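You operate a simulated robot arm through the tools that you are given. There is no shell and no other tool. Be economical: measure what you need, move in short steps, check, and stop when the job is done.

Carry out the task below with a simulated robot arm. There is one attempt and no reset: what you move stays moved.

Task
Fetch the small carton from the gauging bench top and set it on the side bench top. Take the bottle labelled "rinse aid" from the gauging bench top and put it on the flat table top. Put the 10 mm coil ring from the gauging bench top on top of the blue tin and the 13 mm coil ring on the oil bench top. Fetch the black plates from the gauging bench top and set it on the oil bench end. Put the 35 mm camera lens from the gauging bench top on the side bench top and the 16 mm camera lens on the packing bench top. Put the bag on the gauging bench top away on the packing bench top. Put two of the sachets from the gauging bench top on the sorting bench top. Put two of the guide plates from the flat table top on the air bench top. Pull the sorter six narrow drawer open. The order is free. Set down upright: small carton, bottle, camera lens, bag, guide plate.
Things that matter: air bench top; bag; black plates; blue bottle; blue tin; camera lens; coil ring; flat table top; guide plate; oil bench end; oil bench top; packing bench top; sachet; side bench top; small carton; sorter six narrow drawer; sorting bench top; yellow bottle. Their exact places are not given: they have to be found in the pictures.

It is judged by the outcome, as a careful person would: the job done as asked, and still so three seconds after it is handed in. It fails if anything else is knocked over, pushed out of place, dropped, spilled or broken.

Robot
A 7-joint arm with a two-finger parallel gripper on a trunk, on a base that drives. Base frame: it is fixed to the floor where the robot stands at the start and does not move with it; the origin is under the middle of the robot, x ahead of it, y to its left, z up; the surface under the hand at the start is at about z = 800. Lengths are in mm, angles in degrees, forces in N, time in s.
With the tool pointing down near the work surface it reaches from about 280 to 720 mm from the robot's upright axis, wherever it stands. Its first joint turns from -166.0 to 166.0 degrees. Places, roughly: air bench top [-3900, -3800, 900]; bag [750, 250, 750]; black plates (9x4x3 cm) [900, -1000, 800]; blue bottle, yellow bottle [750, 0, 1000]; blue tin [750, -1500, 750]; camera lens [750, -750, 750]; coil ring [750, -1250, 750]; flat table top [600, -3800, 800]; guide plate [750, -4000, 750]; oil bench end (15x29 cm) [2400, -4500, 800]; oil bench top [2500, -4000, 800]; packing bench top [2400, 1000, 700]; sachet [750, -250, 750]; side bench top [-3900, -500, 1000]; small carton [750, -250, 750]; sorter six narrow drawer [-2000, -2800, 800]; sorting bench top [-100, 2600, 700]. Payload 3.43 kg.
Tool frame: the origin (TCP) lies between the finger pads and is the grasp point; the fingertips stand 30 mm ahead of it; z points along the fingers, y is the line along which they close. The gripper opens to 94 mm. The fingers are 28 mm wide and 10 mm thick; the gripper's body (50 by 96 mm) begins 55 mm behind the TCP.
Orientation is that of the tool frame in the base frame, as [roll, pitch, yaw] about the fixed x, y, z axes, in that order (R = Rz(yaw) Ry(pitch) Rx(roll)). With the fingers straight down and closing along the base's y, the tool's x points along the base's -x, its y along +y and its z along -z.

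Tools
- The arm moves only by the tool move_arm. Its argument "motion" is a list of rows, each a list of 7 numbers: the shift along the tool's x, y, z in mm, then the turn, a rotation vector about the tool's x, y, z in degrees, then the finger opening in mm, from 0 to 94. In form: [[x, y, z, ax, ay, az, fingers], ...]. A call has 1 to 8 rows; each row is the pose to reach, as a shift and turn from the pose commanded when the call began, along the tool's axes at that moment. Each row takes 0.2 s and may step no farther than 50 mm and 8.6 degrees from the row before; otherwise, or with a gripper value out of range, the whole call is refused. Where a pose cannot be reached the arm comes as near as it can. A force on the tool above 40 N (or 10 N above the force at the start of the call, whichever is more), or a blocked arm, ends the call early, and 0.2 s more pass. Each finger travels about 108 mm/s and halts on what it meets, pressing with about 37 N; the grip force reading is that of the motor and also rises with nothing between the fingers. The clock runs only during rows and for 0.2 s after the last one: add rows that repeat a pose to give the fingers time. It gives the time, the measured TCP pose, the force on the tool (base axes), the opening and the grip force at its end, in the units of the frame above (readings bear some noise), with the torque about the TCP (base axes, N m) and any sound that the robot's microphone picked up.
- Cameras (640 x 400 px; columns grow to the right, rows downward): "scene" is now at [403.3, 16.3, 1148.4]; the picture's right is [0.00, -0.81, 0.58], its down [-0.36, 0.54, 0.76] and it looks along [-0.93, -0.21, -0.29] (base axes); focal length 214 px, centre (320, 200). "wrist" rides on the gripper at [76, 14, -102] in the tool frame; the picture's right is [-0.18, 0.98, 0.00], its down [-0.75, -0.14, -0.64] and it looks along [-0.63, -0.12, 0.77] (tool axes); focal length 243 px, centre (320, 200).
- get_image(camera): a new picture of that camera. The clock stands still meanwhile.
- raise_lower(by): slides the trunk up (or, below 0, down) by that many mm; the arm and the scene camera ride with it, the base frame stays. It gives what a move gives, with no picture.
- drive_base(legs): drives the robot by 1 to 6 legs, each [ahead, left, turn to the left] in mm, mm and degrees, along the robot's own axes; the way and the turn of a leg run together, so that a leg with both is an arc; at most 1500 mm and 180 degrees a leg. The arm and the cameras ride along, it lands a little off, and it stops where it bumps. It gives what a move gives.
- aim_head(pan, tilt): turns the head with the scene camera to pan (to the left, within 80 degrees either way) and tilt (down, from -29 to 69), counted from straight ahead of the robot. It gives what a move gives.
- pixel_to_xyz(camera, pixels): there is no depth. For up to 12 entries [column, row, z] of the newest picture of that camera ("zoom" is the newest enlarged one), the place [x, y] in the base frame at which the ray of that pixel passes the height z, good to about 3 mm, but the place of the scene camera against the robot may be out by one fixed shift of up to 12 mm in any direction. The clock stands still meanwhile.
- inspect(camera, box): a new picture of the part [left, top, right, bottom] of that camera's present view, enlarged. The clock stands still meanwhile.
- close_job(): hands the job in; it is judged then, once.

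Keep the steps short. Do not move on a guess: measure, check each grasp and each placing, and mend mistakes. In all there are 385 turns and 348 pictures (those below and enlarged ones count). Leave the gripper open and the arm clear of the work at the hand-in unless told otherwise, and finish with a single line.

The tools are called after "Emit:" as a command line: name --pt "numbers of a row" for each row, then --argument value for the rest, lists and objects as JSON in quotes. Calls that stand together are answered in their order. move_arm: Moves the arm, as the interface text tells. Its arguments: {"type":"object","properties":{"motion":{"type":"array"}},"required":["motion"]} The other tools are called the same way: raise_lower (by) slides the trunk up or down; drive_base (legs) drives the base; aim_head (pan, tilt) turns the head that bears the scene camera; get_image (camera) takes a picture; pixel_to_xyz (camera, pixels) gives the place at which the rays of pixels pass given heights; inspect (camera, box) takes an enlarged picture of a part of a camera's view; close_job () hands the job in.

At the start:

```text
clock: 0.0
ee_pos: [396.1, 42.7, 1057.4]
ee_rot: [-180.0, 0.0, -180.0]
contact_force: [-0.6, -0.4, 0.5]
ft_torque: [0.04, 0.0, 0.01]
gripper_width: 94.1
gripper_force: 0.1
trunk travel left (down, up): [-200.0, 390.0]
robot x, y, heading: [0.1, 0.2, 0.0]
head pan, tilt: [-35.6, 68.8]
```

scene: 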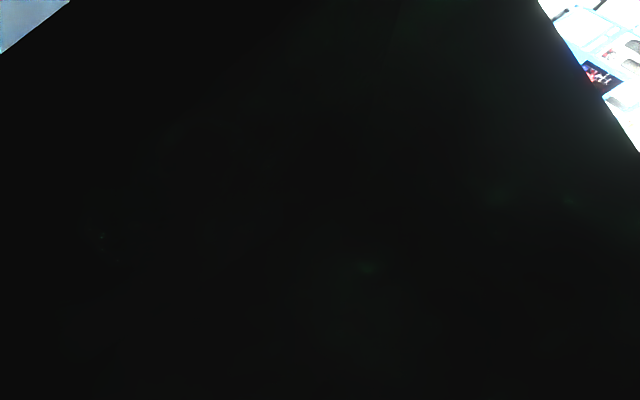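
wrist: 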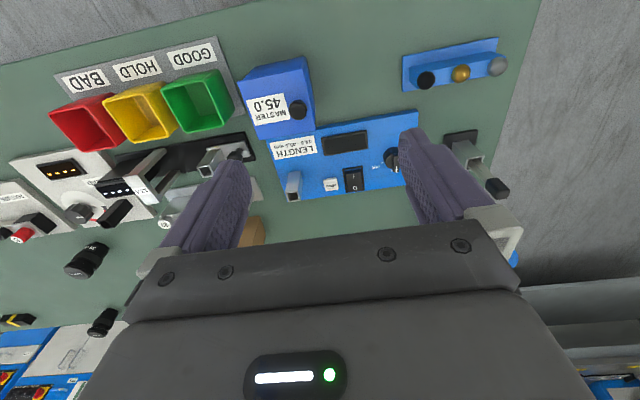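

The scene view is mostly black, blocked by the robot itself. I'll aim the head ahead and look.

Emit:
aim_head --pan 0 --tilt 35

Emit:
get_image --camera "scene"

```text
clock: 1.0
ee_pos: [396.6, 43.1, 1057.0]
ee_rot: [180.0, 0.0, 180.0]
contact_force: [-0.9, 0.7, -0.4]
ft_torque: [0.01, -0.02, -0.04]
gripper_width: 93.9
gripper_force: 0.1
trunk travel left (down, up): [-200.0, 390.0]
robot x, y, heading: [0.1, 2.5, -0.1]
head pan, tilt: [0.0, 35.0]
```

```text
345 pictures are left
```

scene: 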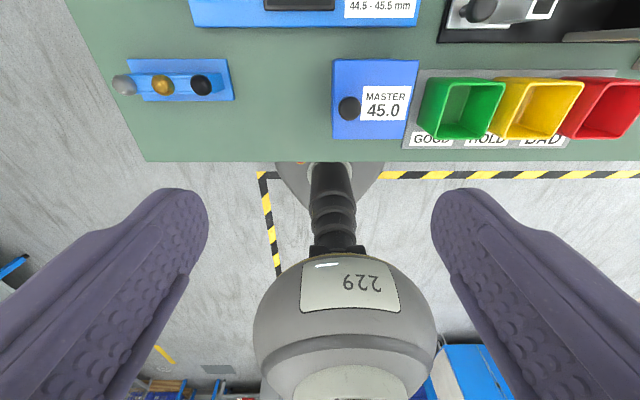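

The camera appears to look steeply down and back at the robot. I'll tilt the head up all the way.

Emit:
aim_head --pan 0 --tilt -20

Emit:
get_image --camera "scene"

Emit:
pixel_to_xyz --camera "scene" --pixels '[[320, 200, 800], [320, 200, 0], [320, 300, 800], [320, 300, 0], [600, 300, 800], [40, 300, 800]]'

Emit:
get_image --camera "wrist"

```text
clock: 2.2
ee_pos: [396.6, 43.9, 1057.4]
ee_rot: [180.0, 0.0, -179.9]
contact_force: [0.3, 0.4, 1.1]
ft_torque: [0.02, 0.01, 0.0]
gripper_width: 94.0
gripper_force: 0.0
trunk travel left (down, up): [-200.0, 390.0]
robot x, y, heading: [-1.2, 0.3, -0.1]
head pan, tilt: [0.0, -20.0]
```

```text
344 pictures are left
```

scene: 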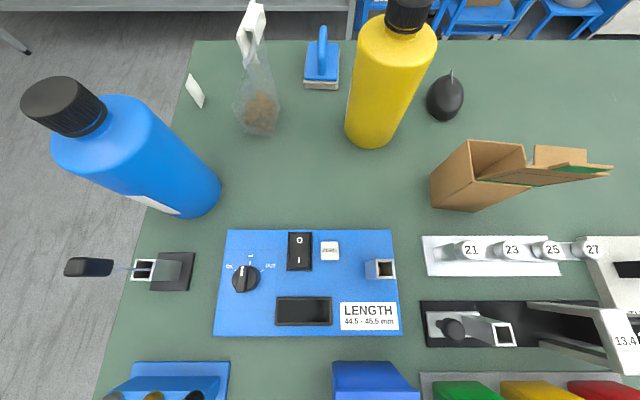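

```text
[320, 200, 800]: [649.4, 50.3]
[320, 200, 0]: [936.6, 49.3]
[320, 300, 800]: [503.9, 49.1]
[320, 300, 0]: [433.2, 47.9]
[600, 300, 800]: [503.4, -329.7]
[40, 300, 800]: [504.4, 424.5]
```

```text
343 pictures are left
```

wrist: 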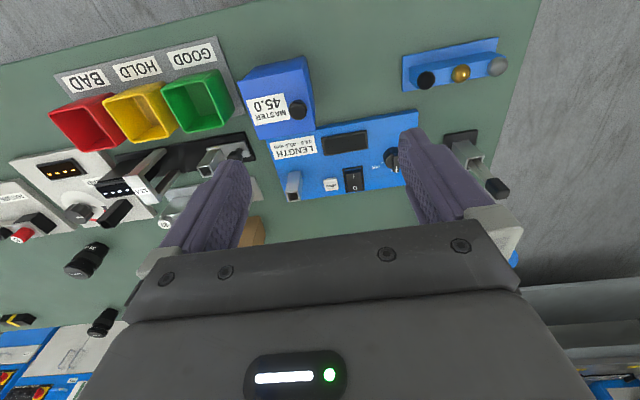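

I can see the bench now: blue bottle (130,150), yellow bottle (390,80), bag (258,95), open carton (500,175). I'll zoom in on the bottles and pan right.

Emit:
inspect --camera "scene" --box '[20, 40, 300, 240]'

Emit:
aim_head --pan -60 --tilt -29

Emit:
get_image --camera "scene"

Emit:
pixel_to_xyz --camera "scene" --pixels '[[320, 200, 800], [320, 100, 800], [320, 200, 0], [320, 20, 0], [20, 100, 0], [620, 100, 0]]'

```text
2.00 times, centred on (160, 140) of scene
```

zoom: 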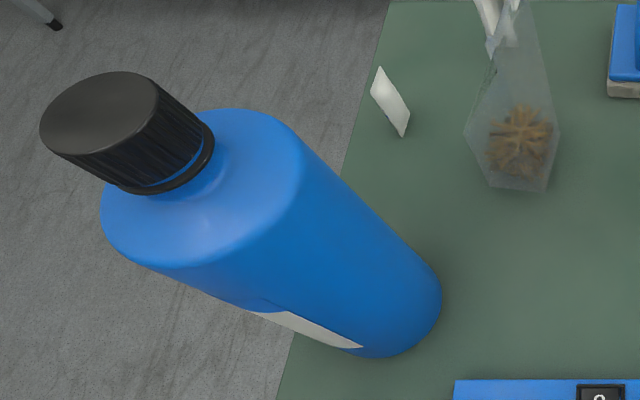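

```text
clock: 3.5
ee_pos: [395.1, 44.4, 1056.8]
ee_rot: [-180.0, -0.1, -180.0]
contact_force: [0.4, 0.5, 0.3]
ft_torque: [-0.04, -0.02, 0.01]
gripper_width: 94.0
gripper_force: 0.1
trunk travel left (down, up): [-200.0, 390.0]
robot x, y, heading: [-0.5, -2.8, 0.2]
head pan, tilt: [-60.0, -28.6]
```

```text
341 pictures are left
```

scene: 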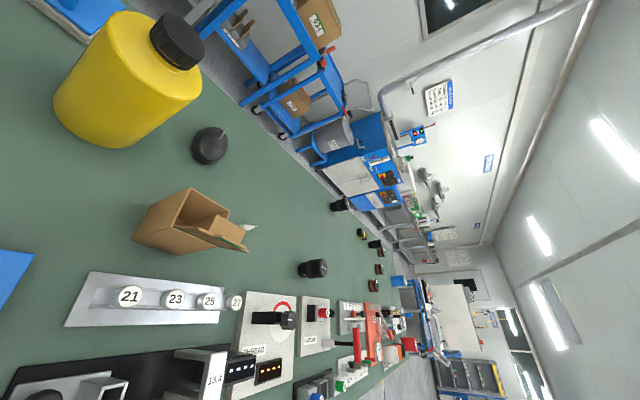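

```text
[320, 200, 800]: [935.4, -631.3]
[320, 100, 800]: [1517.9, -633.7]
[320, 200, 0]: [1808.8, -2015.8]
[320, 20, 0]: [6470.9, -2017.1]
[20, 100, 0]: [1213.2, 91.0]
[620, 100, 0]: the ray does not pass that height
```

I have the layout along the bench to the right. Next I'll drive sideways along the bench and look straight down-ahead.

Emit:
drive_base --legs '[[0, -600, 0]]'

Emit:
aim_head --pan 0 --tilt -20

Emit:
get_image --camera "scene"

Emit:
drive_base --legs '[[0, -600, 0]]'

Emit:
get_image --camera "scene"

Emit:
pixel_to_xyz --camera "scene" --pixels '[[320, 200, 800], [320, 100, 800], [600, 200, 800], [40, 200, 800]]'

```text
clock: 6.9
ee_pos: [398.4, -552.5, 1056.6]
ee_rot: [180.0, -0.1, -179.6]
contact_force: [0.0, 0.1, -0.5]
ft_torque: [0.02, -0.01, 0.03]
gripper_width: 94.1
gripper_force: 0.1
trunk travel left (down, up): [-200.0, 390.0]
robot x, y, heading: [1.5, -596.0, 0.1]
head pan, tilt: [-60.0, -28.6]
```

```text
clock: 8.2
ee_pos: [398.3, -552.3, 1055.9]
ee_rot: [179.9, 0.0, -179.6]
contact_force: [0.6, 0.7, 0.3]
ft_torque: [-0.02, -0.01, 0.04]
gripper_width: 94.1
gripper_force: 0.1
trunk travel left (down, up): [-200.0, 390.0]
robot x, y, heading: [-0.6, -596.3, 0.6]
head pan, tilt: [0.0, -20.0]
```

```text
340 pictures are left
```

scene: 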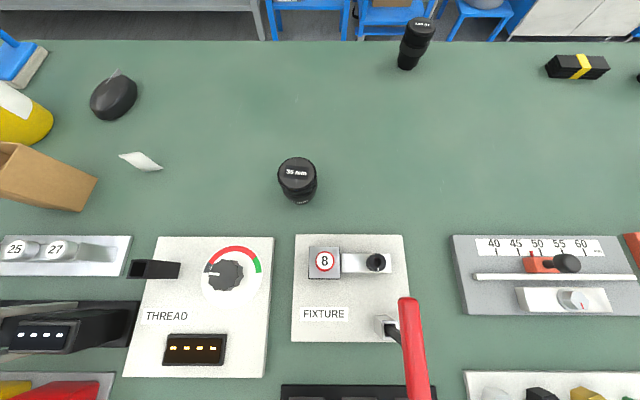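

```text
clock: 11.6
ee_pos: [400.8, -1156.9, 1057.5]
ee_rot: [-180.0, 0.0, -179.9]
contact_force: [0.2, -1.0, 0.2]
ft_torque: [-0.01, 0.0, -0.01]
gripper_width: 93.9
gripper_force: 0.0
trunk travel left (down, up): [-200.0, 390.0]
robot x, y, heading: [4.6, -1201.8, 0.0]
head pan, tilt: [0.0, -20.0]
```

```text
339 pictures are left
```

scene: 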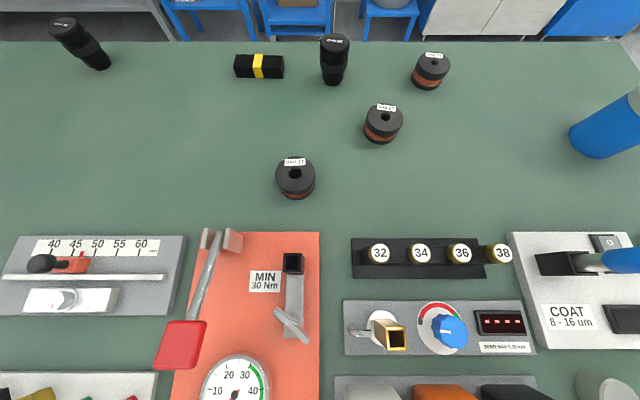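

```text
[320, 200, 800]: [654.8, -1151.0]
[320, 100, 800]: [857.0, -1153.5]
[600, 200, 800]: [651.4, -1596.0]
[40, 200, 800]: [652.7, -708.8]
```

I see the lenses, black plates (258,66), and three coil rings. I'll zoom on the labels and then go further right for the tin.

Emit:
inspect --camera "scene" --box '[220, 20, 480, 200]'

Emit:
drive_base --legs '[[0, -500, 0]]'

Emit:
get_image --camera "scene"

Emit:
aim_head --pan -75 --tilt -29

Emit:
get_image --camera "scene"

Emit:
get_image --camera "wrist"

```text
2.22 times, centred on (350, 110) of scene
```

zoom: 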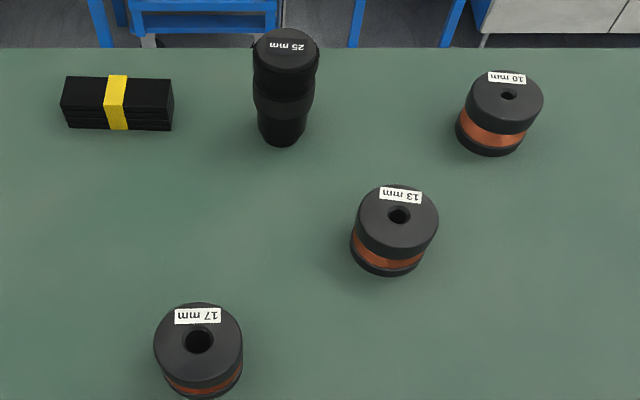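

```text
clock: 14.6
ee_pos: [401.4, -1656.3, 1057.3]
ee_rot: [180.0, 0.1, 179.9]
contact_force: [-0.3, 0.2, -0.5]
ft_torque: [0.01, 0.0, -0.01]
gripper_width: 94.2
gripper_force: 0.1
trunk travel left (down, up): [-200.0, 390.0]
robot x, y, heading: [5.2, -1699.2, -0.0]
head pan, tilt: [0.0, -20.0]
```

```text
337 pictures are left
```

scene: 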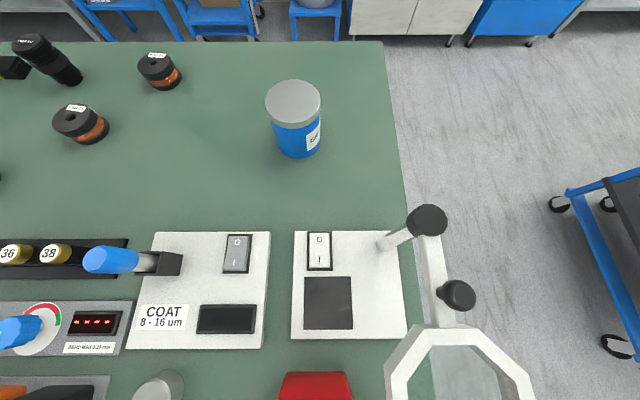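

```text
clock: 16.0
ee_pos: [402.6, -1656.2, 1057.3]
ee_rot: [179.9, -0.1, 179.9]
contact_force: [0.5, 0.6, 0.1]
ft_torque: [0.0, 0.0, -0.03]
gripper_width: 94.1
gripper_force: 0.0
trunk travel left (down, up): [-200.0, 390.0]
robot x, y, heading: [3.2, -1698.4, -0.1]
head pan, tilt: [-75.0, -28.6]
```

```text
336 pictures are left
```

scene: 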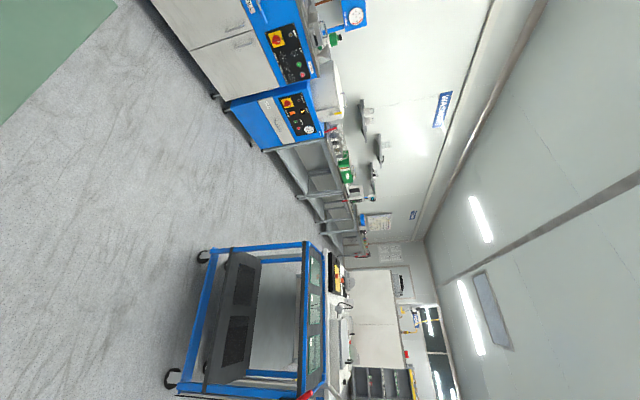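

```text
335 pictures are left
```

wrist: 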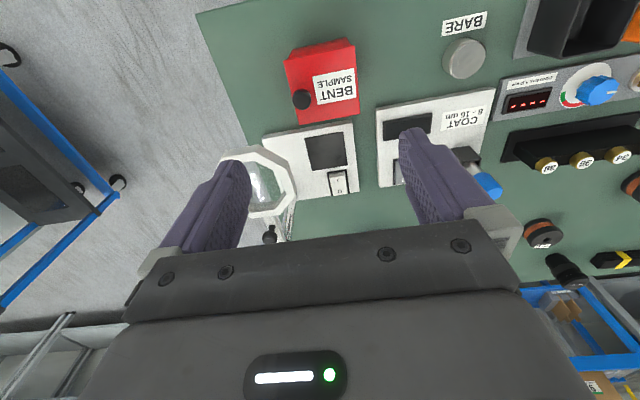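

All items located; the tin is the jar at (293,105). Ring and tin lie far back (x≈850–920), so I need to know how close the base can get. I'll look down at the base and bench edge, then forward again to measure.

Emit:
aim_head --pan 0 --tilt 25

Emit:
get_image --camera "scene"

Emit:
pixel_to_xyz --camera "scene" --pixels '[[320, 100, 800], [320, 200, 800], [320, 100, 0], [320, 200, 0], [320, 300, 0]]'

Emit:
aim_head --pan 0 --tilt -20

Emit:
get_image --camera "scene"

Emit:
pixel_to_xyz --camera "scene" --pixels '[[160, 60, 850], [165, 87, 800], [293, 95, 880], [298, 155, 800], [384, 42, 800], [430, 320, 800], [293, 95, 900]]'

```text
clock: 17.5
ee_pos: [402.7, -1656.0, 1057.3]
ee_rot: [-180.0, 0.1, 180.0]
contact_force: [0.2, 0.2, 0.6]
ft_torque: [0.01, -0.04, 0.0]
gripper_width: 93.9
gripper_force: 0.0
trunk travel left (down, up): [-200.0, 390.0]
robot x, y, heading: [6.4, -1696.0, -0.3]
head pan, tilt: [0.0, 25.0]
```

```text
334 pictures are left
```

scene: 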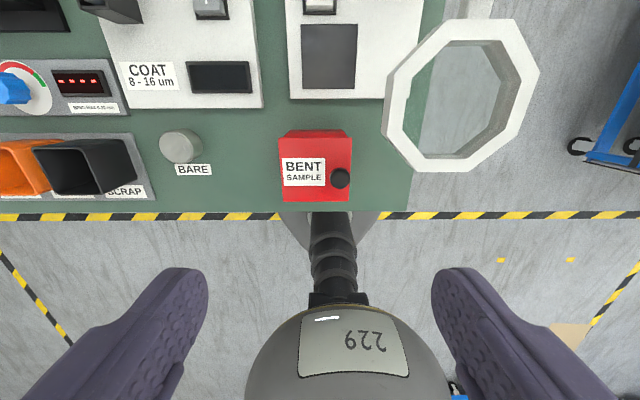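

```text
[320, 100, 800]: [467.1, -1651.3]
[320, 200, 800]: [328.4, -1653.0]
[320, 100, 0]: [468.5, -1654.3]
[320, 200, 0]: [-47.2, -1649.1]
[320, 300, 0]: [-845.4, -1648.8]
```

```text
clock: 18.6
ee_pos: [401.2, -1656.1, 1057.2]
ee_rot: [-179.9, 0.0, -180.0]
contact_force: [0.0, -0.7, -0.3]
ft_torque: [-0.01, 0.01, 0.02]
gripper_width: 93.8
gripper_force: 0.0
trunk travel left (down, up): [-200.0, 390.0]
robot x, y, heading: [5.0, -1700.2, -0.4]
head pan, tilt: [0.0, -20.0]
```

```text
333 pictures are left
```

scene: 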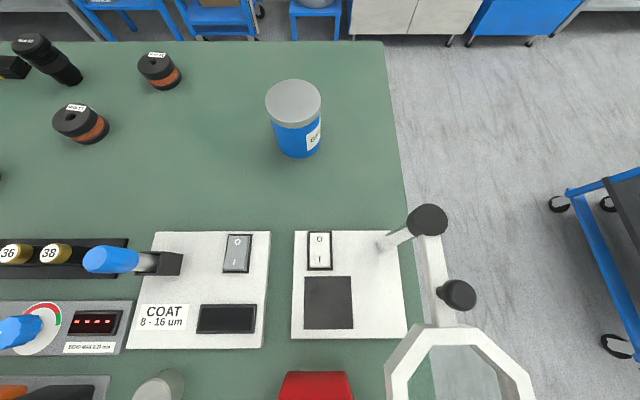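

```text
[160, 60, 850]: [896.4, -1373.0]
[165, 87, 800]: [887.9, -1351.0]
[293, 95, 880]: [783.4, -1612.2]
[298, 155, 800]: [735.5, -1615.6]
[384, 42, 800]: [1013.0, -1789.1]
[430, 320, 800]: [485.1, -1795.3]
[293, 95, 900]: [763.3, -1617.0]
```

The bench spans x≈313–1013; the far objects need the base closer. I'll back off and look beneath the bench to see whether the base can enter.

Emit:
drive_base --legs '[[-600, 0, 0]]'

Emit:
aim_head --pan 0 --tilt -29

Emit:
get_image --camera "scene"

Emit:
aim_head --pan 0 --tilt 50

Emit:
get_image --camera "scene"

```text
clock: 22.1
ee_pos: [-205.7, -1655.4, 1057.1]
ee_rot: [180.0, 0.0, 179.8]
contact_force: [-0.5, 0.0, -0.2]
ft_torque: [0.0, -0.01, 0.01]
gripper_width: 94.0
gripper_force: 0.0
trunk travel left (down, up): [-200.0, 390.0]
robot x, y, heading: [-601.2, -1696.1, -0.1]
head pan, tilt: [0.0, -20.0]
```

```text
clock: 22.8
ee_pos: [-204.8, -1655.1, 1057.2]
ee_rot: [180.0, 0.0, 179.8]
contact_force: [0.0, -0.2, 0.4]
ft_torque: [-0.02, 0.0, 0.0]
gripper_width: 93.9
gripper_force: 0.0
trunk travel left (down, up): [-200.0, 390.0]
robot x, y, heading: [-603.7, -1696.3, -0.5]
head pan, tilt: [0.0, -28.6]
```

```text
332 pictures are left
```

scene: 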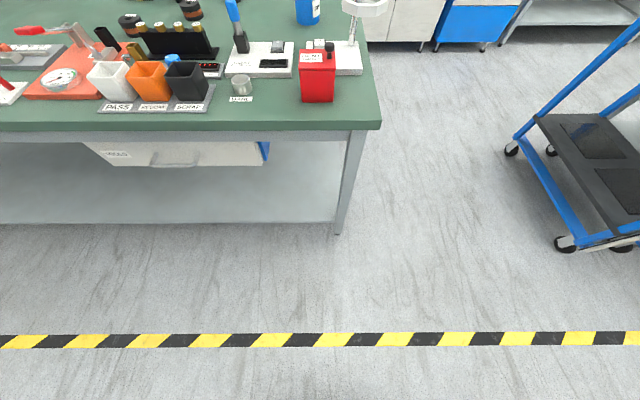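

```text
clock: 24.3
ee_pos: [-204.2, -1655.7, 1057.3]
ee_rot: [-179.9, 0.0, 179.8]
contact_force: [-1.1, 0.4, 0.2]
ft_torque: [0.01, 0.01, 0.0]
gripper_width: 93.9
gripper_force: 0.0
trunk travel left (down, up): [-200.0, 390.0]
robot x, y, heading: [-602.3, -1697.3, -0.2]
head pan, tilt: [0.0, 50.0]
```

```text
331 pictures are left
```

scene: 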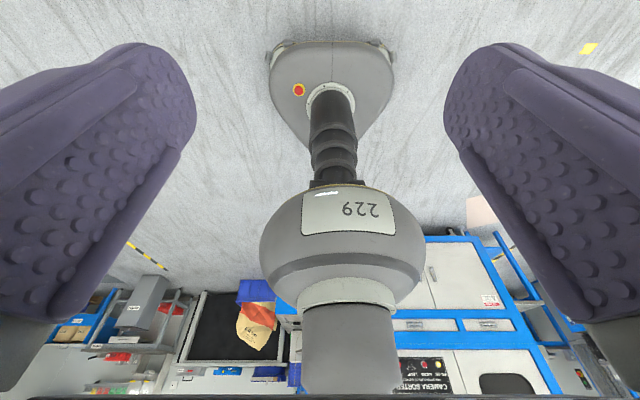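

The bench has a low shelf, so the base can't go under. I'll measure where the base's front edge is (row ~40).

Emit:
pixel_to_xyz --camera "scene" --pixels '[[330, 40, 100], [330, 40, 250], [280, 45, 200], [390, 45, 200], [330, 80, 250]]'

Emit:
aim_head --pan 0 --tilt -29

Emit:
pixel_to_xyz --camera "scene" --pixels '[[250, 222, 100], [250, 222, 60], [340, 233, 0], [380, 122, 800], [530, 145, 0], [565, 245, 0]]'

```text
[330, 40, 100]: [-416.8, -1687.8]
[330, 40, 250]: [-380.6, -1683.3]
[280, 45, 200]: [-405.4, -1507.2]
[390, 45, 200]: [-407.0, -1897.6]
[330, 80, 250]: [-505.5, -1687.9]
```

```text
clock: 25.8
ee_pos: [-205.3, -1655.3, 1057.5]
ee_rot: [179.9, -0.1, 179.8]
contact_force: [0.6, 0.2, -0.9]
ft_torque: [0.0, 0.0, 0.0]
gripper_width: 94.0
gripper_force: 0.0
trunk travel left (down, up): [-200.0, 390.0]
robot x, y, heading: [-600.9, -1698.4, -0.2]
head pan, tilt: [0.0, -28.6]
```

```text
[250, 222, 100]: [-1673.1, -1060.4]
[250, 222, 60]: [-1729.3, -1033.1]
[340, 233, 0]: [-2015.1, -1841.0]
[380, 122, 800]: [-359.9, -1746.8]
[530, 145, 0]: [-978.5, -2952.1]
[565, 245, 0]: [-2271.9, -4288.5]
```

I need a fresh picture for measuring; take it now.

Emit:
get_image --camera "scene"

Emit:
pixel_to_xyz --camera "scene" --pixels '[[250, 222, 100], [250, 222, 60], [340, 233, 0], [380, 122, 800], [515, 152, 0], [565, 248, 0], [420, 50, 0], [465, 45, 0], [250, 131, 800], [550, 150, 0]]'

```text
330 pictures are left
```

scene: 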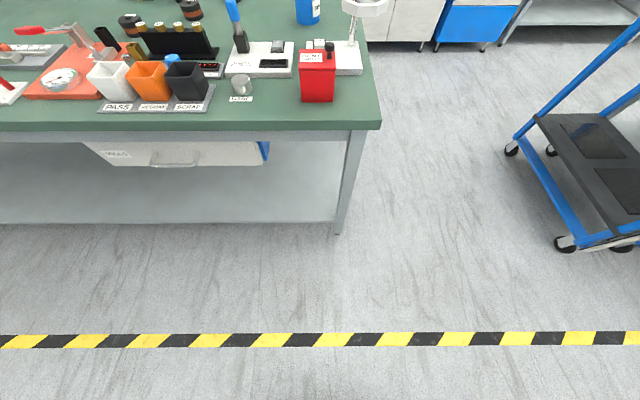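

```text
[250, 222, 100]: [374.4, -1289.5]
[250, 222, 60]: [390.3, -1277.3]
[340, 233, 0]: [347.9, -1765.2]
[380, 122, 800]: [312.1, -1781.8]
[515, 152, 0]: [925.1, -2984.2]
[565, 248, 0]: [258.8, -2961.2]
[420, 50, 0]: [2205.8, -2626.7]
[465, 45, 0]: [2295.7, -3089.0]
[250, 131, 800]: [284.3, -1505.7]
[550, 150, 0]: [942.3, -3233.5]
```

The back of the bench faces a wide aisle (cabinets at x≈2200), and all the items lie toward the back. I'll go round the right end to the back side and turn to face the bench.

Emit:
drive_base --legs '[[0, -650, 0], [1100, 0, 0], [1050, 0, 0], [0, 0, 90]]'

Emit:
get_image --camera "scene"

Emit:
pixel_to_xyz --camera "scene" --pixels '[[320, 50, 0], [600, 100, 0], [40, 100, 0], [40, 200, 0], [600, 200, 0]]'

```text
clock: 43.6
ee_pos: [1484.5, -1961.7, 1057.4]
ee_rot: [180.0, 0.0, -88.0]
contact_force: [0.7, -0.1, 0.2]
ft_torque: [0.01, -0.02, -0.05]
gripper_width: 94.1
gripper_force: 0.1
trunk travel left (down, up): [-200.0, 390.0]
robot x, y, heading: [1543.6, -2357.4, 91.9]
head pan, tilt: [0.0, -28.6]
```

```text
329 pictures are left
```

scene: 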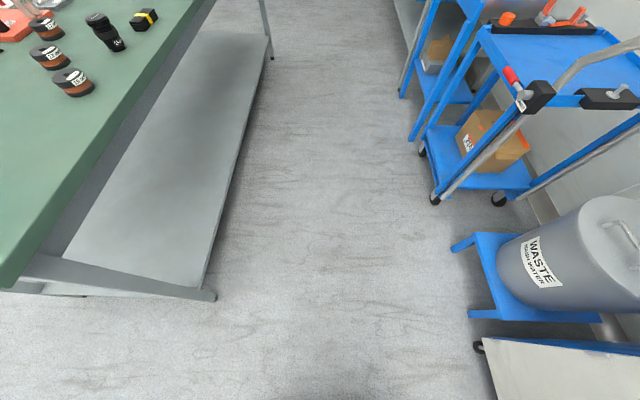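

```text
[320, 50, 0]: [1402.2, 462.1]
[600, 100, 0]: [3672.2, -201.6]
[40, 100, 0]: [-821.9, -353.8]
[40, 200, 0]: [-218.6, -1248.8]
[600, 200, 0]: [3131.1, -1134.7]
```

Emit:
pixel_to_xyz --camera "scene" --pixels '[[213, 298, 0], [270, 58, 0], [455, 248, 250], [470, 315, 0], [435, 202, 0], [422, 155, 0], [400, 95, 0], [480, 345, 0], [438, 190, 150]]'

```text
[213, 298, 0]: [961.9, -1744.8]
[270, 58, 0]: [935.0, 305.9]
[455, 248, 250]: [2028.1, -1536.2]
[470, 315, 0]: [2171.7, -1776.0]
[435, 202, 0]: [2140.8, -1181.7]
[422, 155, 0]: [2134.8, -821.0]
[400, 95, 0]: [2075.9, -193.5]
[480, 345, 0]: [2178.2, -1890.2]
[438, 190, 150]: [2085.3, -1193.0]
```

The aisle is clear (x 1013–2028). Drive in and turn to face the bench near the tin and rings.

Emit:
drive_base --legs '[[870, 0, 0], [0, 0, 88]]'

Emit:
aim_head --pan 0 --tilt -20

Emit:
get_image --camera "scene"

```text
clock: 51.9
ee_pos: [1116.0, -1532.3, 1056.0]
ee_rot: [-180.0, -0.1, -0.6]
contact_force: [-0.1, 0.0, -0.2]
ft_torque: [-0.01, -0.04, 0.02]
gripper_width: 94.2
gripper_force: 0.0
trunk travel left (down, up): [-200.0, 390.0]
robot x, y, heading: [1510.8, -1496.0, 179.1]
head pan, tilt: [0.0, -28.6]
```

```text
clock: 52.6
ee_pos: [1115.2, -1532.7, 1057.7]
ee_rot: [-180.0, 0.0, -0.7]
contact_force: [-0.7, -0.2, 0.3]
ft_torque: [0.03, -0.04, -0.02]
gripper_width: 94.1
gripper_force: 0.1
trunk travel left (down, up): [-200.0, 390.0]
robot x, y, heading: [1510.8, -1499.3, 179.2]
head pan, tilt: [0.0, -20.0]
```

```text
328 pictures are left
```

scene: 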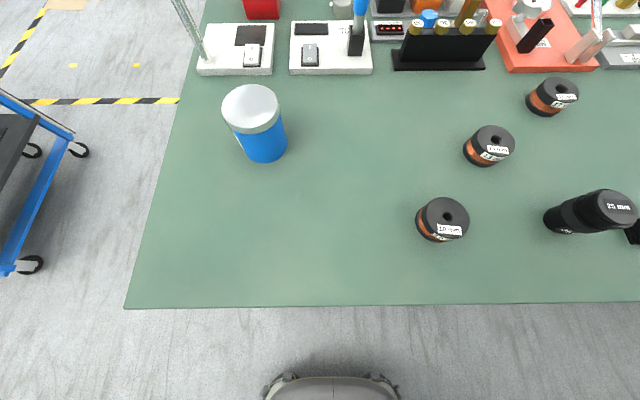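

Clear view. Measure the ring (10 mm at 443,217), tin, and bench edge.

Emit:
inspect --camera "scene" --box '[380, 140, 540, 260]'

Emit:
pixel_to_xyz --camera "scene" --pixels '[[447, 212, 850], [447, 212, 840], [437, 243, 800], [252, 102, 900], [252, 102, 880], [268, 160, 800], [320, 306, 800], [125, 308, 800], [205, 10, 800], [330, 378, 250]]'

```text
3.33 times, centred on (460, 200) of scene
```

zoom: 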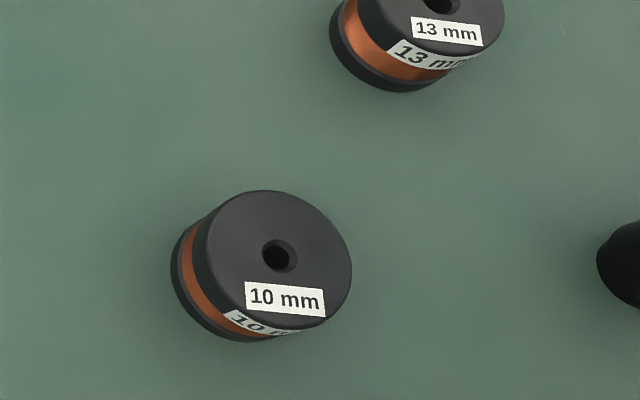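

```text
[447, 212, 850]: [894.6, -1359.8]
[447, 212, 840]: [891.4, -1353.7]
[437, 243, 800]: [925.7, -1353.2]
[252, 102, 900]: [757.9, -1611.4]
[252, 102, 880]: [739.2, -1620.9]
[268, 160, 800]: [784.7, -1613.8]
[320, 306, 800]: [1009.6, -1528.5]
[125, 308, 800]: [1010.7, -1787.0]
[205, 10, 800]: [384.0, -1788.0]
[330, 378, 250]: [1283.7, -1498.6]
```

The 10 mm ring is at about (893,−1357), tin top about (760,−1612, ~903). Move the base closer (front edge will be at ~1075, bench edge 1010).

Emit:
drive_base --legs '[[210, 0, 0]]'

Emit:
get_image --camera "wrist"

Emit:
get_image --camera "scene"

```text
clock: 54.2
ee_pos: [906.8, -1530.9, 1056.4]
ee_rot: [-180.0, 0.0, -0.6]
contact_force: [0.3, -0.2, -0.1]
ft_torque: [0.0, -0.01, -0.01]
gripper_width: 93.9
gripper_force: 0.0
trunk travel left (down, up): [-200.0, 390.0]
robot x, y, heading: [1302.2, -1492.3, 179.6]
head pan, tilt: [0.0, -20.0]
```

```text
326 pictures are left
```

wrist: 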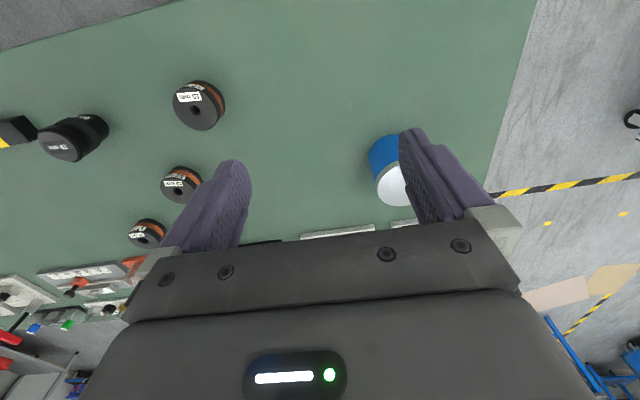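

```text
325 pictures are left
```

scene: 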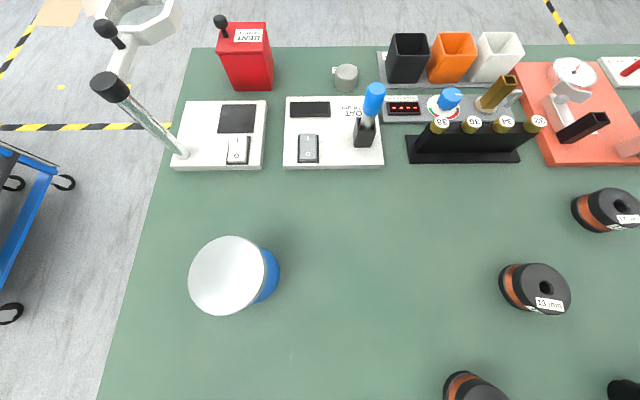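

Measure ring and tin via the wrist camera, which has no unknown shift.

Emit:
pixel_to_xyz --camera "wrist" --pixels '[[195, 110, 850], [195, 110, 840], [196, 128, 850], [205, 85, 800], [174, 183, 850], [148, 228, 850], [384, 172, 900]]'

Emit:
pixel_to_xyz --camera "scene" --pixels '[[228, 275, 900], [228, 275, 890], [545, 288, 850], [545, 288, 840], [609, 206, 850]]'

Emit:
inspect --camera "wrist" --box '[100, 60, 260, 260]'

```text
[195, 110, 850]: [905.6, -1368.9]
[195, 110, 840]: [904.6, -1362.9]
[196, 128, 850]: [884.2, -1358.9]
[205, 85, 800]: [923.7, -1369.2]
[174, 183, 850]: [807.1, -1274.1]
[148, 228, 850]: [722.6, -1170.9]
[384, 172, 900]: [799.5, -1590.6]
```

```text
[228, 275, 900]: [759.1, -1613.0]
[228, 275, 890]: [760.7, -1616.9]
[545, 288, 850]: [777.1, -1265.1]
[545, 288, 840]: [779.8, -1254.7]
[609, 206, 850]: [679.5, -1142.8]
```

```text
2.00 times, centred on (180, 160) of wrist
```

zoom: 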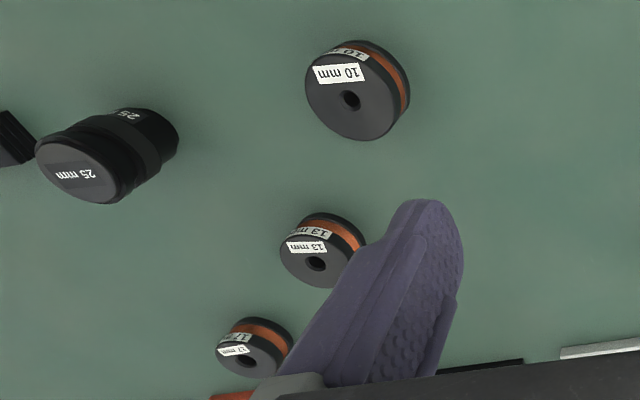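

Wrist puts the 10 mm ring at (905,−1366); the scene camera is off by ~(12,−11). Move the hand above the ring and down to z≈910.

Emit:
move_arm --pt "0 -40 0 0 0 0 94" --pt "0 -80 0 0 0 0 94" --pt "0 -120 10 0 0 0 94" --pt "0 -165 30 0 0 0 94" --pt "0 -165 75 0 0 0 94" --pt "0 -165 110 0 0 0 94" --pt "0 -165 140 0 0 0 94" --pt "0 -165 140 0 0 0 94"

Emit:
get_image --camera "wrist"

Emit:
get_image --camera "scene"

```text
clock: 56.0
ee_pos: [909.1, -1365.4, 916.1]
ee_rot: [-180.0, 0.0, -0.6]
contact_force: [0.0, -0.8, 0.1]
ft_torque: [0.0, 0.0, 0.02]
gripper_width: 94.2
gripper_force: 0.1
trunk travel left (down, up): [-200.0, 390.0]
robot x, y, heading: [1305.9, -1492.4, 179.7]
head pan, tilt: [0.0, -20.0]
```

```text
323 pictures are left
```

wrist: 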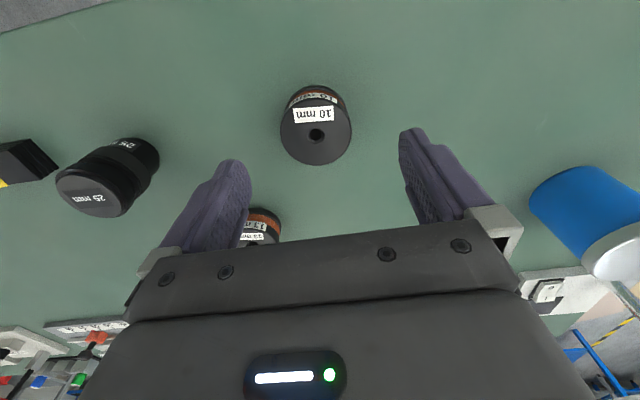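

```text
322 pictures are left
```

scene: 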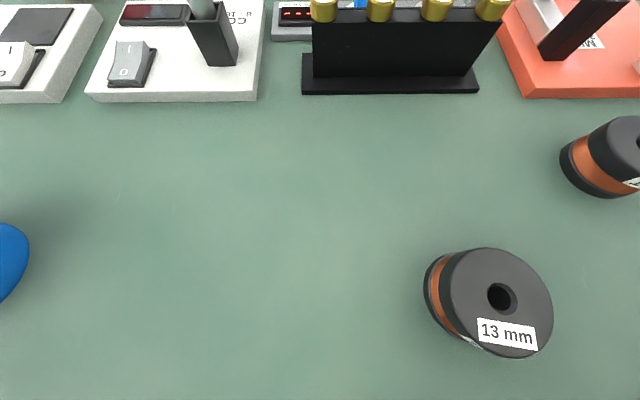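

The scene camera rides with the hand. Measure the ring hole at (316,133) in the wrist.

Emit:
pixel_to_xyz --camera "wrist" --pixels '[[316, 133, 850], [316, 133, 840], [281, 125, 850], [351, 125, 850], [290, 105, 800], [320, 86, 800], [346, 100, 800]]'

Emit:
pixel_to_xyz --camera "scene" --pixels '[[501, 297, 850], [501, 297, 840], [320, 200, 800], [320, 200, 900]]'

```text
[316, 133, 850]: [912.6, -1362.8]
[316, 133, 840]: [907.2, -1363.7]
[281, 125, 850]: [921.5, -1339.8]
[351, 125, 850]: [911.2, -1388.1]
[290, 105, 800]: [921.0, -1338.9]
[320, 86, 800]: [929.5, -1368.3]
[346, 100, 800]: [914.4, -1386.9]
```

```text
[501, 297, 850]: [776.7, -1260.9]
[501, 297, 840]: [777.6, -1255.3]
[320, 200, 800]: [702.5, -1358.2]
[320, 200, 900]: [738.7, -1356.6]
```

Ring top ≈ 840, centre ≈ (906,−1363). Descend to TCP z 838 and close.

Emit:
move_arm --pt "-3 -2 40 0 0 0 94" --pt "-3 -2 78 0 0 0 94" --pt "-3 -2 78 0 0 0 60" --pt "-3 -2 78 0 0 0 40" --pt "-3 -2 78 0 0 0 40"

```text
clock: 57.2
ee_pos: [906.9, -1365.0, 837.3]
ee_rot: [180.0, 0.0, -0.6]
contact_force: [0.5, -0.4, -0.1]
ft_torque: [-0.03, -0.01, 0.02]
gripper_width: 59.5
gripper_force: 36.9
trunk travel left (down, up): [-200.0, 390.0]
robot x, y, heading: [1305.4, -1491.6, 179.6]
head pan, tilt: [0.0, -20.0]
```

Gripped at 59.5 mm. Lift to above the tin height.

Emit:
move_arm --pt "0 0 -40 0 0 0 40" --pt "0 0 -80 0 0 0 40" --pt "0 0 -120 0 0 0 40" --pt "0 0 -160 0 0 0 40"

Emit:
get_image --camera "wrist"

Emit:
pixel_to_xyz --camera "wrist" --pixels '[[455, 185, 900], [500, 180, 900]]'

```text
clock: 58.2
ee_pos: [907.6, -1363.0, 998.3]
ee_rot: [-180.0, -0.1, -0.6]
contact_force: [0.2, 0.2, -2.9]
ft_torque: [-0.01, 0.01, 0.02]
gripper_width: 59.4
gripper_force: 37.1
trunk travel left (down, up): [-200.0, 390.0]
robot x, y, heading: [1302.6, -1491.3, 179.2]
head pan, tilt: [0.0, -20.0]
```

```text
321 pictures are left
```

wrist: 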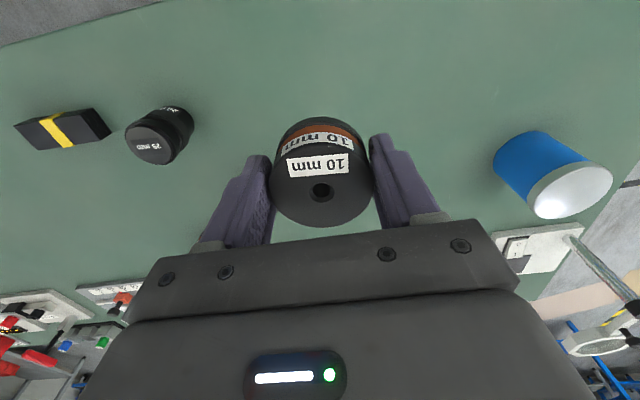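

```text
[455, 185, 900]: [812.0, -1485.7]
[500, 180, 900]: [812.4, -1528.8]
```

Ring held. Tin lid centre seems at (571,192) — measure.

Emit:
pixel_to_xyz --camera "wrist" --pixels '[[571, 191, 905], [571, 191, 895], [571, 191, 885], [515, 160, 800]]'

Emit:
move_arm --pt "-30 35 0 0 0 0 40" --pt "-60 70 0 0 0 0 40" --pt "-90 105 0 0 0 0 40" --pt "-120 140 0 0 0 0 40" --pt "-120 180 0 0 0 0 40"

Emit:
get_image --camera "wrist"

Emit:
get_image --camera "scene"

```text
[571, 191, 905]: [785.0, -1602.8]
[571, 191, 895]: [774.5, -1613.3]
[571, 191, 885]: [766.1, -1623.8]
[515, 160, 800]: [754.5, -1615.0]
```

```text
clock: 59.4
ee_pos: [784.2, -1542.6, 997.2]
ee_rot: [-179.9, -0.1, -0.7]
contact_force: [-0.2, -0.4, -2.0]
ft_torque: [-0.03, -0.01, -0.01]
gripper_width: 59.5
gripper_force: 36.8
trunk travel left (down, up): [-200.0, 390.0]
robot x, y, heading: [1303.9, -1490.7, 179.6]
head pan, tilt: [0.0, -20.0]
```

```text
320 pictures are left
```

wrist: 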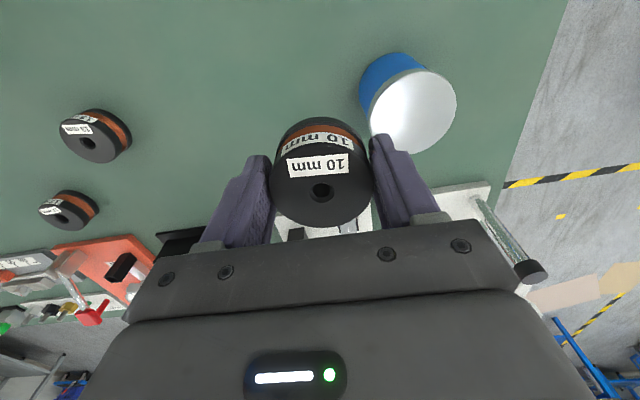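

```text
319 pictures are left
```

scene: 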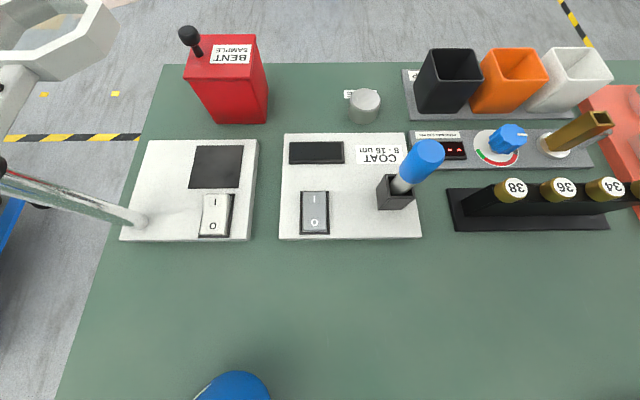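

Emit:
pixel_to_xyz --camera "wrist" --pixels '[[413, 110, 905], [413, 110, 895], [413, 110, 885], [369, 110, 895], [457, 105, 895]]'

```text
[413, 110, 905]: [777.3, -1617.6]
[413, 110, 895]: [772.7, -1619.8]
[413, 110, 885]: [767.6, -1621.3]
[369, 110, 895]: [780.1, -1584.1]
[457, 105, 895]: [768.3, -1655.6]
```

Lid centre ≈ (769,−1621), z≈888. Move over it, verify before lowering.

Emit:
move_arm --pt "-7 40 0 0 0 0 40" --pt "-14 78.5 0 0 0 0 40" --pt "-14 78.5 30 0 0 0 40" --pt "-14 78.5 50 0 0 0 40" --pt "-14 78.5 50 0 0 0 40"

Emit:
get_image --camera "wrist"

```text
clock: 60.6
ee_pos: [768.4, -1618.8, 949.7]
ee_rot: [180.0, -0.1, -0.5]
contact_force: [0.3, 0.1, -1.3]
ft_torque: [0.0, -0.02, 0.0]
gripper_width: 59.6
gripper_force: 36.4
trunk travel left (down, up): [-200.0, 390.0]
robot x, y, heading: [1301.0, -1490.0, 179.6]
head pan, tilt: [0.0, -20.0]
```

```text
318 pictures are left
```

wrist: 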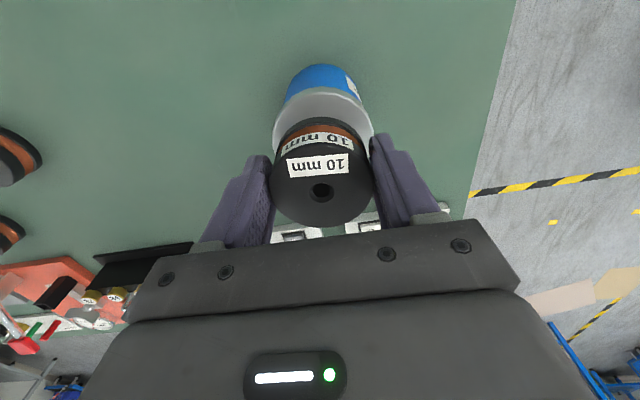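

Well centred. Lower in small steps to contact.

Emit:
move_arm --pt "0 1 14 0 0 0 40" --pt "0 1 18 0 0 0 40" --pt "0 1 21 0 0 0 40" --pt "0 1 23 0 0 0 40" --pt "0 1 25 0 0 0 40"

```text
clock: 61.8
ee_pos: [769.4, -1621.5, 924.8]
ee_rot: [179.9, 0.3, -0.8]
contact_force: [-6.2, 2.7, 25.3]
ft_torque: [0.04, 0.3, -0.14]
gripper_width: 59.5
gripper_force: 37.0
trunk travel left (down, up): [-200.0, 390.0]
robot x, y, heading: [1304.9, -1492.2, 179.4]
head pan, tilt: [0.0, -20.0]
```

Contact at 925 (25 N). Open and lift away.

Emit:
move_arm --pt "0 0 -1.5 0 0 0 40" --pt "0 0 -1.5 0 0 0 66" --pt "0 0 -1.5 0 0 0 80" --pt "0 0 -40 0 0 0 80" --pt "0 0 -80 0 0 0 80" --pt "40 0 -110 0 0 0 94"

Emit:
get_image --camera "wrist"

```text
clock: 63.2
ee_pos: [811.1, -1624.6, 1032.1]
ee_rot: [-179.9, 0.0, -0.7]
contact_force: [-0.7, -0.5, 0.0]
ft_torque: [-0.03, -0.01, -0.01]
gripper_width: 94.1
gripper_force: 0.1
trunk travel left (down, up): [-200.0, 390.0]
robot x, y, heading: [1305.9, -1492.6, 179.5]
head pan, tilt: [0.0, -20.0]
```

```text
317 pictures are left
```

wrist: 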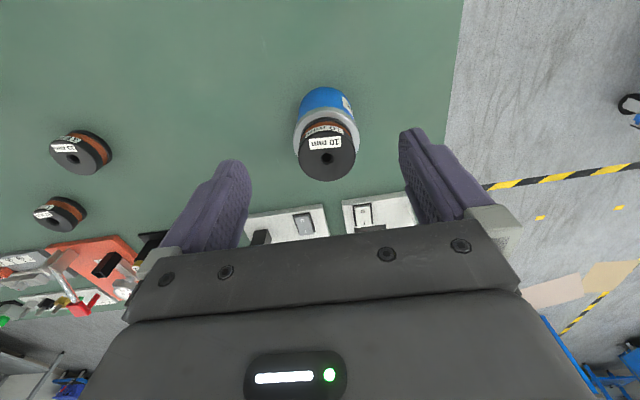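

Ring sits on the tin. Next the 13 mm ring at ≈(792,−1270): move above it.

Emit:
move_arm --pt "0 -48 0 0 0 0 94" --pt "0 -96 0 0 0 0 94" --pt "0 -144 0 0 0 0 94" --pt "0 -192 0 0 0 0 94" --pt "-5 -240 10 0 0 0 94" --pt "-10 -285 30 0 0 0 94" --pt "-15 -325 60 0 0 0 94" --pt "-18 -350 100 0 0 0 94"

Emit:
get_image --camera "wrist"

```text
refused: row 7 steps farther than a row can; nothing moved
```

```text
316 pictures are left
```

wrist: 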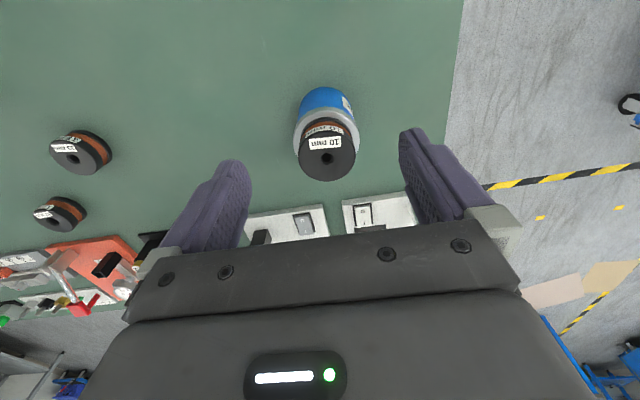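

Emit:
move_arm --pt "0 -48 0 0 0 0 94" --pt "0 -96 0 0 0 0 94" --pt "0 -144 0 0 0 0 94" --pt "0 -192 0 0 0 0 94" --pt "-5 -238 10 0 0 0 94" --pt "-10 -280 30 0 0 0 94" --pt "-15 -318 55 0 0 0 94" --pt "-18 -350 85 0 0 0 94"

Emit:
get_image --camera "wrist"

```text
clock: 65.0
ee_pos: [794.6, -1272.2, 948.8]
ee_rot: [179.9, 0.0, -0.6]
contact_force: [0.2, 0.2, 0.4]
ft_torque: [-0.03, 0.0, -0.01]
gripper_width: 94.4
gripper_force: 0.0
trunk travel left (down, up): [-200.0, 390.0]
robot x, y, heading: [1307.8, -1490.9, 179.5]
head pan, tilt: [0.0, -20.0]
```

```text
315 pictures are left
```

wrist: 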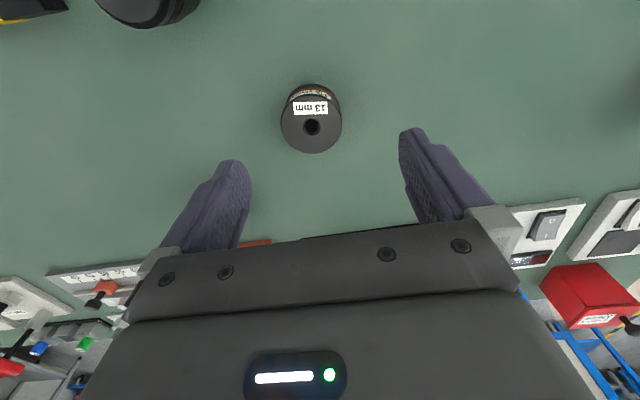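

Emit:
pixel_to_xyz --camera "wrist" --pixels '[[312, 127, 840], [281, 118, 840], [342, 122, 840]]'

```text
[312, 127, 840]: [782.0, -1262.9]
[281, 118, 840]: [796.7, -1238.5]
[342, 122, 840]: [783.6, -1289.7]
```

Ring 13 centre ≈ (783,−1264). Descend and grip.

Emit:
move_arm --pt "-6 -5 45 0 0 0 94" --pt "-11.5 -8.5 90 0 0 0 94" --pt "-11.5 -8.5 110 0 0 0 94" --pt "-11.5 -8.5 110 0 0 0 70" --pt "-11.5 -8.5 110 0 0 0 40" --pt "-11.5 -8.5 110 0 0 0 40"

Emit:
move_arm --pt "0 0 -45 0 0 0 40" --pt "0 0 -90 0 0 0 40" --pt "30 15 -135 0 0 0 40" --pt "70 30 -160 0 0 0 40" --pt "105 50 -180 0 0 0 40"

Emit:
get_image --camera "wrist"

```text
clock: 66.4
ee_pos: [783.2, -1264.5, 842.1]
ee_rot: [-179.9, 0.0, -0.6]
contact_force: [-0.7, 0.7, -0.7]
ft_torque: [0.06, 0.05, -0.04]
gripper_width: 56.6
gripper_force: 36.7
trunk travel left (down, up): [-200.0, 390.0]
robot x, y, heading: [1301.2, -1492.9, 179.3]
head pan, tilt: [0.0, -20.0]
```

```text
refused: row 3 steps farther than a row can; nothing moved
```

```text
314 pictures are left
```

wrist: 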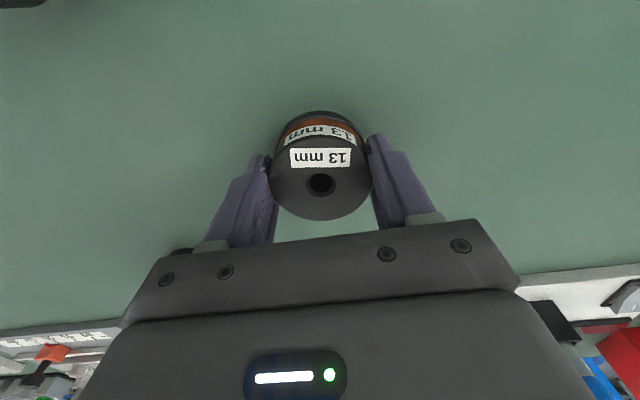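

Gripped (56.6 mm). Lift and retract toward the robot.

Emit:
move_arm --pt "0 0 -45 0 0 0 40" --pt "0 0 -90 0 0 0 40" --pt "0 0 -135 0 0 0 40" --pt "0 0 -180 0 0 0 40" --pt "40 20 -200 0 0 0 40" --pt "80 40 -210 0 0 0 40" --pt "110 70 -215 0 0 0 40" --pt "120 110 -215 0 0 0 40"

Emit:
get_image --camera "wrist"

```text
clock: 68.2
ee_pos: [903.8, -1376.6, 1056.1]
ee_rot: [180.0, 0.0, -0.6]
contact_force: [0.1, -0.1, -1.7]
ft_torque: [0.0, 0.0, -0.01]
gripper_width: 56.1
gripper_force: 37.0
trunk travel left (down, up): [-200.0, 390.0]
robot x, y, heading: [1303.2, -1491.0, 179.1]
head pan, tilt: [0.0, -20.0]
```

```text
313 pictures are left
```

wrist: 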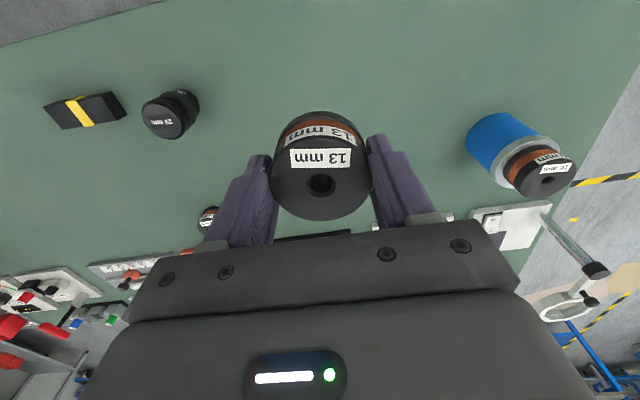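

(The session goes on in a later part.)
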